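You operate a simulated robot arm through the tools that you are given. There is no shell and no other tool. Be economical: measure what you need, move in short steps, check, and stop when the job is done.

You run a simulated robot arm. Do the job below in one go: nothing can be reset, and whatever is moved stays where it is left.

TASK
Fetch the white bush and set it on top of the yellow casing.

Only the result counts: the job must be done as asked and must still hold three seconds after the hand-in. Knocking over, shifting, dropping, spilling or breaking anything else fails it.

THE ROBOT
A 7-joint arm with a two-finger parallel gripper, fixed in place. Base frame: the origin is at the foot of the arm, x ahead of it, y to its left, z up; the work surface is at about z = 0. Readings come in cm, degrees, newtons and seconds.
With the tool pointing down near the work surface it reaches from about 24 to 62 cm from the base axis. Its first joint turns from -66.0 to 66.0 degrees. Payload 2.6 kg.
The tool frame sits at the grasp point between the pads (the TCP): z along the fingers, y along the line on which they close. The tips reach 3 cm beyond it. The gripper opens to 9.4 cm. The fingers are 2.8 cm wide and 1 cm thick; the gripper's body (5 by 9.6 cm) begins 5.5 cm behind the TCP.
Orientation is that of the tool frame in the base frame, as a unit quaternion [x, y, z, w]. With the fingers straight down and closing along the base's y, the tool's x points along the base's -x, its y along +y and its z along -z.

THE INTERFACE
- The arm moves only by the tool servo_tool. Its argument "moves" is one flat list of numbers, 7 for each row, row after row: the gripper command, from -1 (fully open) to 1 (shut), values between in proportion, then the shift along the base's x, y, z in cm, then the turn, a rotation vector about the base's x, y, z in rad. In form: [claw, dx, dy, dz, wx, wy, wz, claw, dx, dy, dz, wx, wy, wz, ...]. A call has 1 to 12 rows; each row is the pose to reach, as a shift and turn from the pose commanded when the call began. A row lasts 0.2 s, in which the tool goes at most 5 cm and 8.6 degrees; a call with a longer step from one row to the next is refused whole, and so is a gripper value outside its range. Where a pose cannot be reached the arm comes as near as it can. A force on the tool above 40 N (or 10 N above the force at the start of the call, whichever is more), or a blocked arm, ends the call early, and 0.2 s more pass. Each finger travels about 7.2 cm/s and halts on what it meets, pressing with about 41 N; the grip force reading is that of the motor and also rises with nothing between the fingers. The clock runs only during rows and for 0.2 s after the last one: add rows that repeat a pose to give the fingers time. It gives the time, the measured TCP pose, the force on the tool (base axes), the opening and the grip force at its end, in the units of the frame above (readings bear some noise).
- Cameras (640 x 400 px; columns grow to the right, rows downward): "scene" is fixed at [2.78, 44.27, 53.96]; the picture's right is [-0.76, -0.65, 0.00], its down [-0.52, 0.60, -0.61] and it looks along [0.40, -0.46, -0.79] (base axes); focal length 312 px, centre (320, 200). "wrist" rides on the gripper at [-3.7, 0, -5.8] in the tool frame; the picture's right is [0.00, -1.00, 0.00], its down [0.97, 0.00, -0.24] and it looks along [0.24, 0.00, 0.97] (tool axes); focal length 218 px, centre (320, 200).
- snapshot(camera): a new picture of that camera. The clock stands still meanwhile.
- measure_at(camera, pixels): for up to 12 pixels [column, row] of the newest picture of that camera ("zoom" is the newest enlarged one), the place [x, y, z] in the base frame of the surface seen there, good to about 0.3 cm. The clock stands still meanwhile.
- inspect(camera, box): a new picture of the part [left, top, right, bottom] of that camera's present view, enlarged. The clock stands still meanwhile.
- close_job(): hands the job in; it is judged then, once.

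Keep the steps short. Do not move on a guess: measure, check each grasp and each placing, and mend mistakes. In all there are 60 turns and 20 pictures (those below and enlarged ones count). Leave the gripper open and the arm clear of the work at the hand-in unless told otherwise, and finish with a single line.

The tools are called after ">>>" as name(argument=value, ...) on one line, values as JSON. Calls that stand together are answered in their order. servo_tool: Moves the arm, as the interface text tells. Its arguments: {"type":"object","properties":{"moves":{"type":"array","items":{"type":"number"}}},"required":["moves"]} The other tools are called the same way: snapshot (camera) takes a picture; measure_at (camera, pixels) gives the place of the surface under pixels of a picture; inspect (camera, box) takes an enlarged picture of a part of a camera's view; close_job () hands the job in.

At the start:

```text
time: 0.0
eef_pos: [25.33, 28.63, 26.15]
tool_rot: [0.001, 1.0, 0.001, 0.001]
contact_force: [0.1, 0.4, -0.3]
opening: 9.41
grip_force: 0.1
```

scene: 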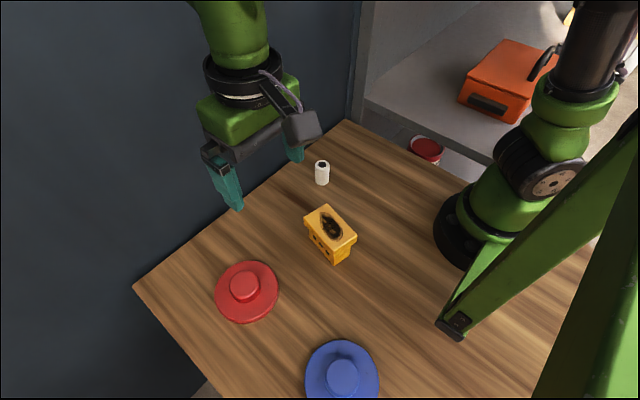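
wrist: 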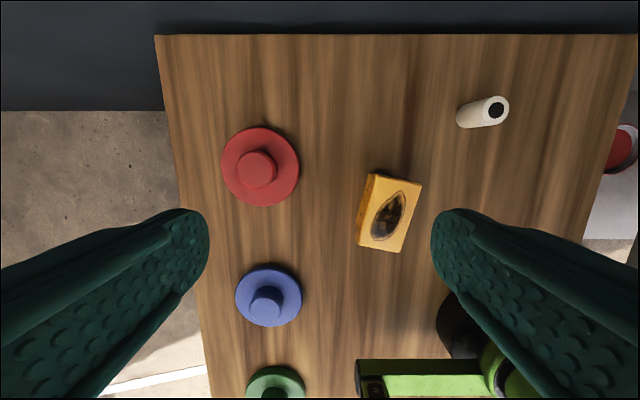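

I see the white bush near scene (322,172) and the yellow casing near (330,232). I'll enlarge both to measure them.

>>> inspect(camera="scene", box=[270, 140, 390, 280])

>>> inspect(camera="wrist", box=[340, 80, 540, 260])

>>> measure_at(camera="scene", pixels=[[322, 163], [321, 178], [322, 188], [322, 207], [305, 214], [340, 250], [356, 236], [330, 228], [345, 285], [244, 285], [310, 220], [335, 262]])

>>> measure_at(camera="wrist", pixels=[[495, 110], [470, 117], [420, 182], [402, 250], [362, 245], [372, 176], [389, 215], [410, 190], [368, 240], [460, 120], [500, 97], [506, 120]])

```text
2.86 times, centred on (330, 210) of scene
```

zoom: 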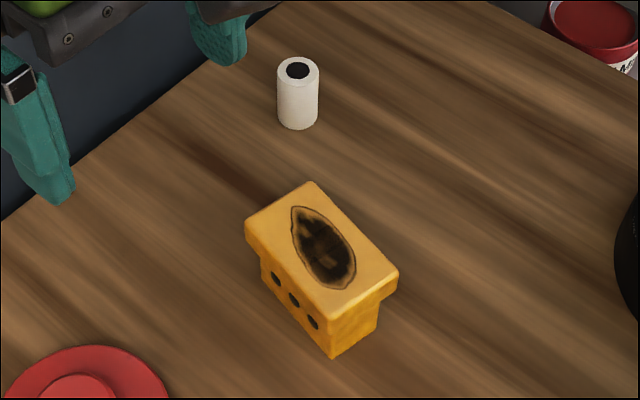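

```text
2.22 times, centred on (440, 170) of wrist
```

zoom: 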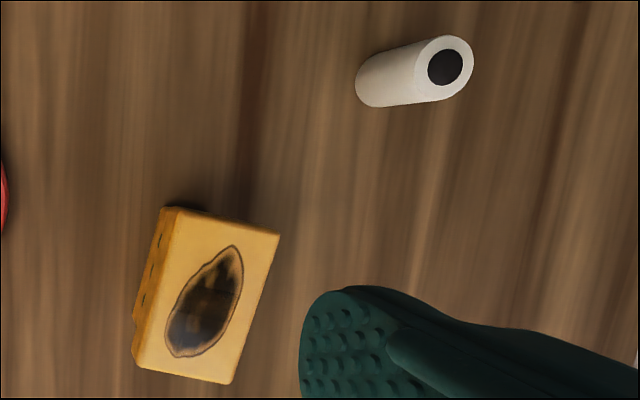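

```text
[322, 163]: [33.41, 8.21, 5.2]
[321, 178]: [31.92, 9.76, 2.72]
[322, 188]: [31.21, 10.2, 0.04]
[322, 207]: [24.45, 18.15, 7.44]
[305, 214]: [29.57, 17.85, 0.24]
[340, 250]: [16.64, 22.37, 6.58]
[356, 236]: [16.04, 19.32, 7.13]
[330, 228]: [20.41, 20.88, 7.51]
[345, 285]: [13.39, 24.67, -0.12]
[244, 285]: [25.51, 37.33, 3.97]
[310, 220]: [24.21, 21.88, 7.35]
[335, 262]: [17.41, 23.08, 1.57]
```

```text
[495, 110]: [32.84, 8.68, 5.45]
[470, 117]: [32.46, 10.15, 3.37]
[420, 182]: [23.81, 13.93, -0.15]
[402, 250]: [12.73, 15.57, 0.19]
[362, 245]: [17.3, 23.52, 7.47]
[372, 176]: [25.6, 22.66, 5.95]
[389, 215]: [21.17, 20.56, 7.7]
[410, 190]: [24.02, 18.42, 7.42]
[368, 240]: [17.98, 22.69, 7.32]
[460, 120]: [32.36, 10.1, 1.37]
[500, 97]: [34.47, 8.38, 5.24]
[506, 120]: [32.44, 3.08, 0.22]
```

The bush stands upright at about (32.9, 8.9), top z 5.4 and about 2.8 cm across. The casing's top is at z 7.5, centred near (20.6, 20.7). I'll move above the bush at z 16, clear of everything.

>>> servo_tool(moves=[-1, 1.25, -3.3, -1.7, 0, 0, 0, -1, 2.5, -6.6, -3.4, 0, 0, 0, -1, 3.75, -9.9, -5.1, 0, 0, 0, -1, 5, -13.2, -6.8, 0, 0, 0, -1, 6.25, -16.5, -8.5, 0, 0, 0, -1, 7.5, -19.7, -10.1, 0, 0, 0, -1, 7.5, -19.7, -10.1, 0, 0, 0])

>>> snapshot(camera="wrist")

```text
time: 1.6
eef_pos: [32.83, 8.92, 16.03]
tool_rot: [0.0, 1.0, 0.0, 0.0]
contact_force: [1.7, -0.3, -0.3]
opening: 9.38
grip_force: 0.0
```

```text
15 pictures are left
```

wrist: 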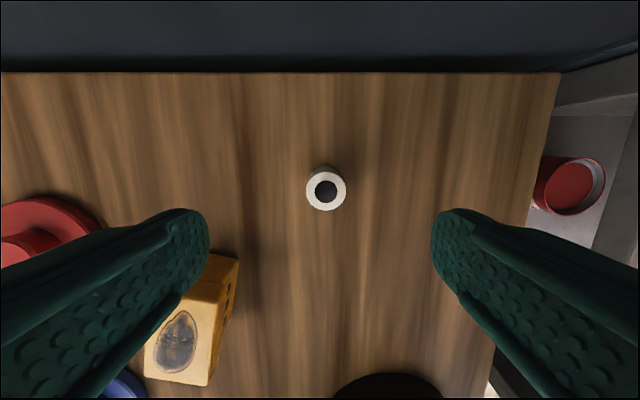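

The bush's top ring is centred near wrist (325,191). I'll measure its rim, its side and the casing's far end.

>>> measure_at(camera="wrist", pixels=[[309, 191], [342, 191], [325, 176], [325, 207], [325, 191], [320, 169], [236, 262], [230, 320], [205, 380], [200, 300]])

```text
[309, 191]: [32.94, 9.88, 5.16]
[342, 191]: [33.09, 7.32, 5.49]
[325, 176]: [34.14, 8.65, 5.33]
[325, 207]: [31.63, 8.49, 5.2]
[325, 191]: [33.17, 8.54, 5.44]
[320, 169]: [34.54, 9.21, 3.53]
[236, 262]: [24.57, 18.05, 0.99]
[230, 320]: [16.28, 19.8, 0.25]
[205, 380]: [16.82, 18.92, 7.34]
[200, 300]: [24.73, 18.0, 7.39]
```

The bush's centre is (32.9, 8.6). I'll shift y by -0.35, go down to TCP z 4.1 (tips at about 1.1), and stay open for now.

>>> servo_tool(moves=[-1, 0.05, -0.35, -2, 0, 0, 0, -1, 0.05, -0.35, -4.5, 0, 0, 0, -1, 0.05, -0.35, -7, 0, 0, 0, -1, 0.05, -0.35, -9.5, 0, 0, 0, -1, 0.05, -0.35, -11, 0, 0, 0, -1, 0.05, -0.35, -11.9, 0, 0, 0, -1, 0.05, -0.35, -11.9, 0, 0, 0])

>>> snapshot(camera="wrist")

```text
time: 3.2
eef_pos: [32.94, 8.7, 4.05]
tool_rot: [0.0, 1.0, 0.0, 0.001]
contact_force: [0.5, -1.0, 0.5]
opening: 9.39
grip_force: 0.1
```

```text
14 pictures are left
```

wrist: 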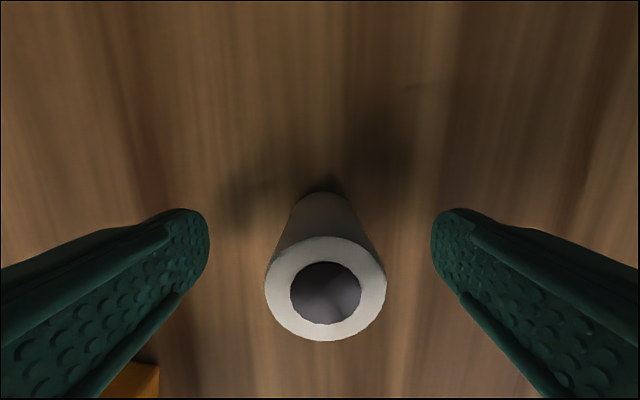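

The bush is well centred between the fingers (wrist 325,288). I'll close on it.

>>> servo_tool(moves=[-0.4, 0, 0, 0, 0, 0, 0, 0.1, 0, 0, 0, 0, 0, 0, 0.3, 0, 0, 0, 0, 0, 0, 0.5, 0, 0, 0, 0, 0, 0, 0.7, 0, 0, 0, 0, 0, 0, 0.7, 0, 0, 0, 0, 0, 0, 0.7, 0, 0, 0, 0, 0, 0])

```text
time: 4.8
eef_pos: [32.91, 8.58, 4.25]
tool_rot: [0.0, 1.0, 0.0, 0.001]
contact_force: [-0.1, 0.4, 0.0]
opening: 3.03
grip_force: 40.9
```

Gripped at an opening of 3.03 cm and 41 N. I'll lift straight up 10 cm and check.

>>> servo_tool(moves=[0.7, 0, 0, 1, 0, 0, 0, 0.7, 0, 0, 3, 0, 0, 0, 0.7, 0, 0, 6, 0, 0, 0, 0.7, 0, 0, 9, 0, 0, 0, 0.7, 0, 0, 12, 0, 0, 0, 0.7, 0, 0, 12, 0, 0, 0])

>>> snapshot(camera="scene")

>>> snapshot(camera="wrist")

```text
time: 6.2
eef_pos: [33.09, 8.58, 16.12]
tool_rot: [0.001, 1.0, 0.001, 0.0]
contact_force: [0.8, -0.3, 0.1]
opening: 3.01
grip_force: 41.5
```

```text
13 pictures are left
```

scene: 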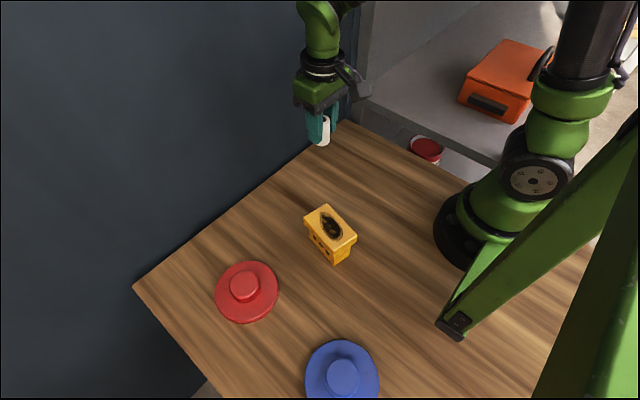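

```text
12 pictures are left
```

wrist: 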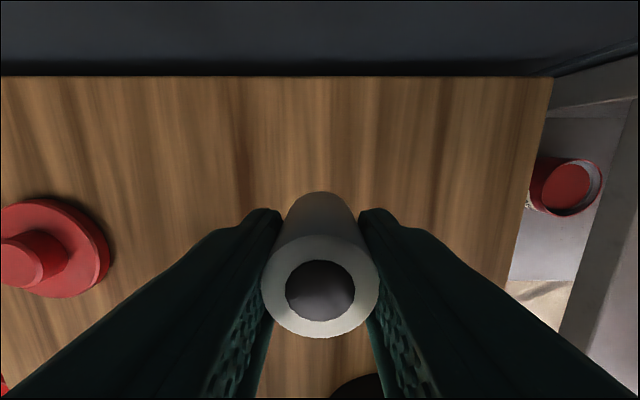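

The bush is held firmly and upright. I'll measure the casing's top just inside its corners (scene 327,207; 307,218; 354,235; 333,248) and at its middle.

>>> measure_at(camera="scene", pixels=[[326, 207], [308, 217], [353, 235], [334, 247], [330, 227], [318, 211], [342, 241], [340, 220], [320, 232], [335, 235], [325, 218]])

```text
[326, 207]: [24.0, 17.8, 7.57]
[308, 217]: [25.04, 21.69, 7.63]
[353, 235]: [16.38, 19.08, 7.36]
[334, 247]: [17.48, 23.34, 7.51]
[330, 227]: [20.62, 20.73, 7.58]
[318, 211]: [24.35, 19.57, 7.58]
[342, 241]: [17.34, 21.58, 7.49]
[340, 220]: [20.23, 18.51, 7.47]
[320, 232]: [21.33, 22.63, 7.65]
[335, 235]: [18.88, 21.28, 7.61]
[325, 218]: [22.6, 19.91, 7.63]
```

The casing's top centre is (20.75, 20.5) at z 7.5. I'll carry the bush over it at z 16, with its bottom at about 12.

>>> servo_tool(moves=[0.7, -1, 1, 0, 0, 0, 0, 0.7, -3, 2.9, 0, 0, 0, 0, 0.7, -5.2, 5, 0, 0, 0, 0, 0.7, -7.4, 7.1, 0, 0, 0, 0, 0.7, -9.4, 9.1, 0, 0, 0, 0, 0.7, -11.2, 10.9, 0, 0, 0, 0, 0.7, -12.2, 11.9, 0, 0, 0, 0, 0.7, -12.2, 11.9, 0, 0, 0, 0, 0.7, -12.2, 11.9, 0, 0, 0, 0])

>>> snapshot(camera="wrist")

>>> inspect(camera="scene", box=[250, 130, 410, 280])

```text
time: 8.2
eef_pos: [20.56, 20.46, 16.18]
tool_rot: [0.0, 1.0, -0.001, 0.0]
contact_force: [0.2, -0.1, -0.1]
opening: 2.98
grip_force: 40.9
```

```text
11 pictures are left
```

wrist: 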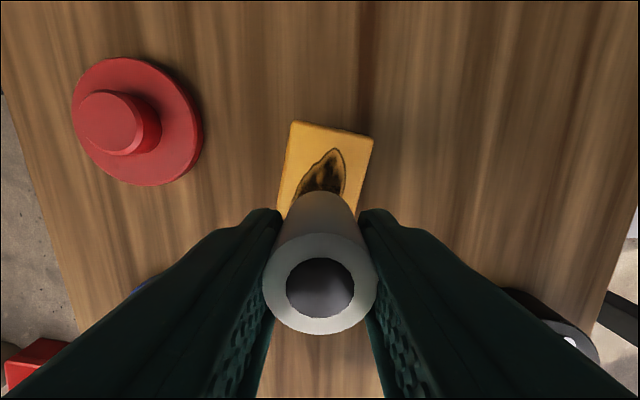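

```text
2.67 times, centred on (330, 205) of scene
```

zoom: 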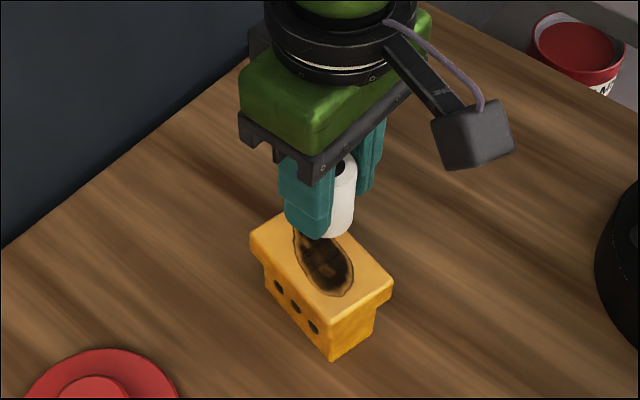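

It's over the casing. I'll lower slowly to TCP z about 11.9, just short of the expected contact near 11.7, and read the force.

>>> servo_tool(moves=[0.7, 0.1, 0, -1, 0, 0, 0, 0.7, 0.1, 0, -2.2, 0, 0, 0, 0.7, 0.1, 0, -3.3, 0, 0, 0, 0.7, 0.1, 0, -3.9, 0, 0, 0, 0.7, 0.1, 0, -4.2, 0, 0, 0, 0.7, 0.1, 0, -4.2, 0, 0, 0])

```text
time: 9.6
eef_pos: [20.73, 20.48, 11.84]
tool_rot: [0.0, 1.0, 0.0, -0.001]
contact_force: [-1.1, 0.5, -0.6]
opening: 2.99
grip_force: 40.7
```

No contact yet. I'll go down in 0.1 cm steps.

>>> servo_tool(moves=[0.7, 0, 0, -0.1, 0, 0, 0, 0.7, 0, 0, -0.1, 0, 0, 0, 0.7, 0, 0, -0.1, 0, 0, 0])

>>> inspect(camera="scene", box=[290, 170, 370, 270])

```text
time: 10.4
eef_pos: [20.75, 20.36, 11.85]
tool_rot: [0.0, 1.0, 0.0, 0.0]
contact_force: [0.0, -0.5, -0.6]
opening: 3.02
grip_force: 41.4
```

```text
4.00 times, centred on (330, 220) of scene
```

zoom: 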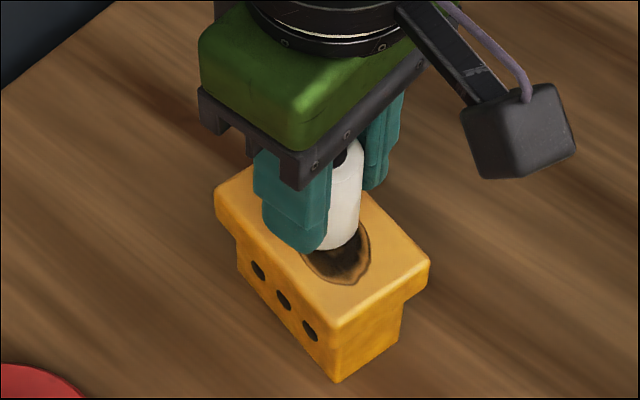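

Still no contact force, and the bush looks about centred. I'll go on down in small steps.

>>> servo_tool(moves=[0.7, 0, 0, -0.1, 0, 0, 0, 0.7, 0, 0, -0.1, 0, 0, 0, 0.7, 0, 0, -0.1, 0, 0, 0])

```text
time: 11.2
eef_pos: [20.81, 20.57, 11.73]
tool_rot: [0.001, 1.0, 0.0, 0.0]
contact_force: [-1.5, -3.2, 11.9]
opening: 3.01
grip_force: 40.9
```

The force is now 12 N upward, so the bush sits on the casing. I'll open slowly in place.

>>> servo_tool(moves=[0.35, 0, 0, 0.05, 0, 0, 0, 0.3, 0, 0, 0.05, 0, 0, 0, 0.2, 0, 0, 0.05, 0, 0, 0, 0, 0, 0, 0.05, 0, 0, 0, -0.3, 0, 0, 0.05, 0, 0, 0, -0.6, 0, 0, 0.05, 0, 0, 0, -0.6, 0, 0, 0.05, 0, 0, 0])

>>> snapshot(camera="wrist")

```text
time: 12.8
eef_pos: [20.82, 20.53, 11.79]
tool_rot: [0.0, 1.0, 0.0, 0.0]
contact_force: [0.2, 0.6, 0.5]
opening: 7.53
grip_force: 0.1
```

```text
8 pictures are left
```

wrist: 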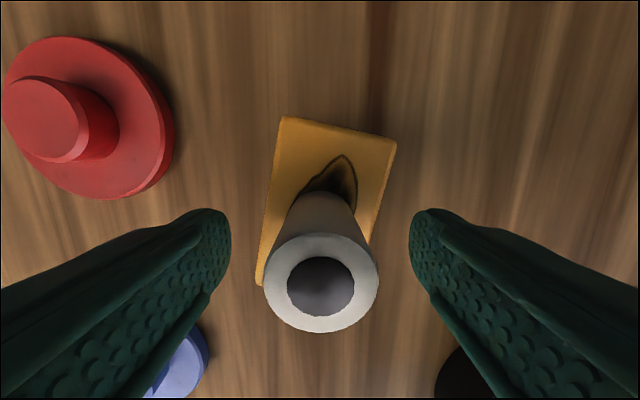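

The bush stands on the casing, with the fingers clear on both sides. I'll rise straight up 12 cm.

>>> servo_tool(moves=[-0.6, 0, 0, 1, 0, 0, 0, -0.6, 0, 0, 3, 0, 0, 0, -0.7, 0, 0, 6, 0, 0, 0, -0.8, 0, 0, 9, 0, 0, 0, -1, 0, 0, 12, 0, 0, 0, -1, 3, 0, 13, 0, 0, 0, -1, 7, 0, 13, 0, 0, 0, -1, 7, 0, 13, 0, 0, 0, -1, 7, 0, 13, 0, 0, 0])

>>> inspect(camera="scene", box=[200, 130, 400, 280])

>>> snapshot(camera="wrist")

```text
time: 14.8
eef_pos: [27.8, 20.47, 25.05]
tool_rot: [0.0, 1.0, 0.0, 0.0]
contact_force: [-0.4, 0.2, -0.2]
opening: 9.39
grip_force: 0.0
```

```text
2.67 times, centred on (300, 205) of scene
```

zoom: 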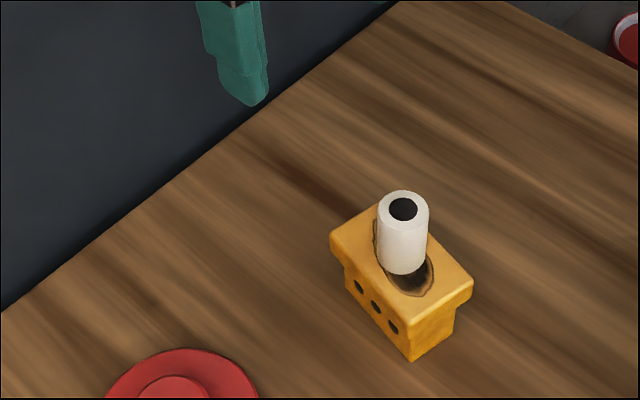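

```text
6 pictures are left
```

wrist: 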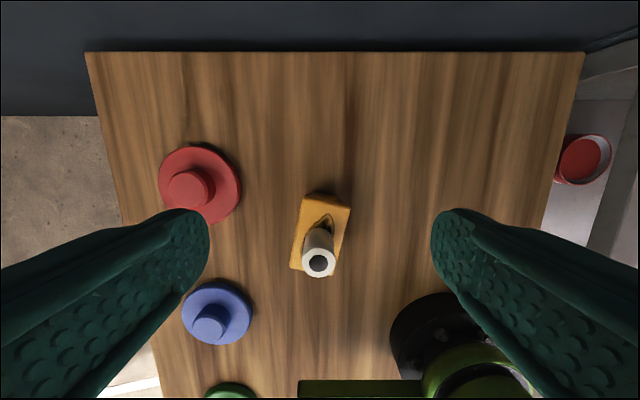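

The bush stands upright in the middle of the casing, nothing else has moved, and the arm is clear with the gripper open. I'll hand the job in.

>>> close_job()

```text
The job is handed in.
```

The white bush is standing upright on top of the yellow casing, nothing else was moved, and the job is handed in.
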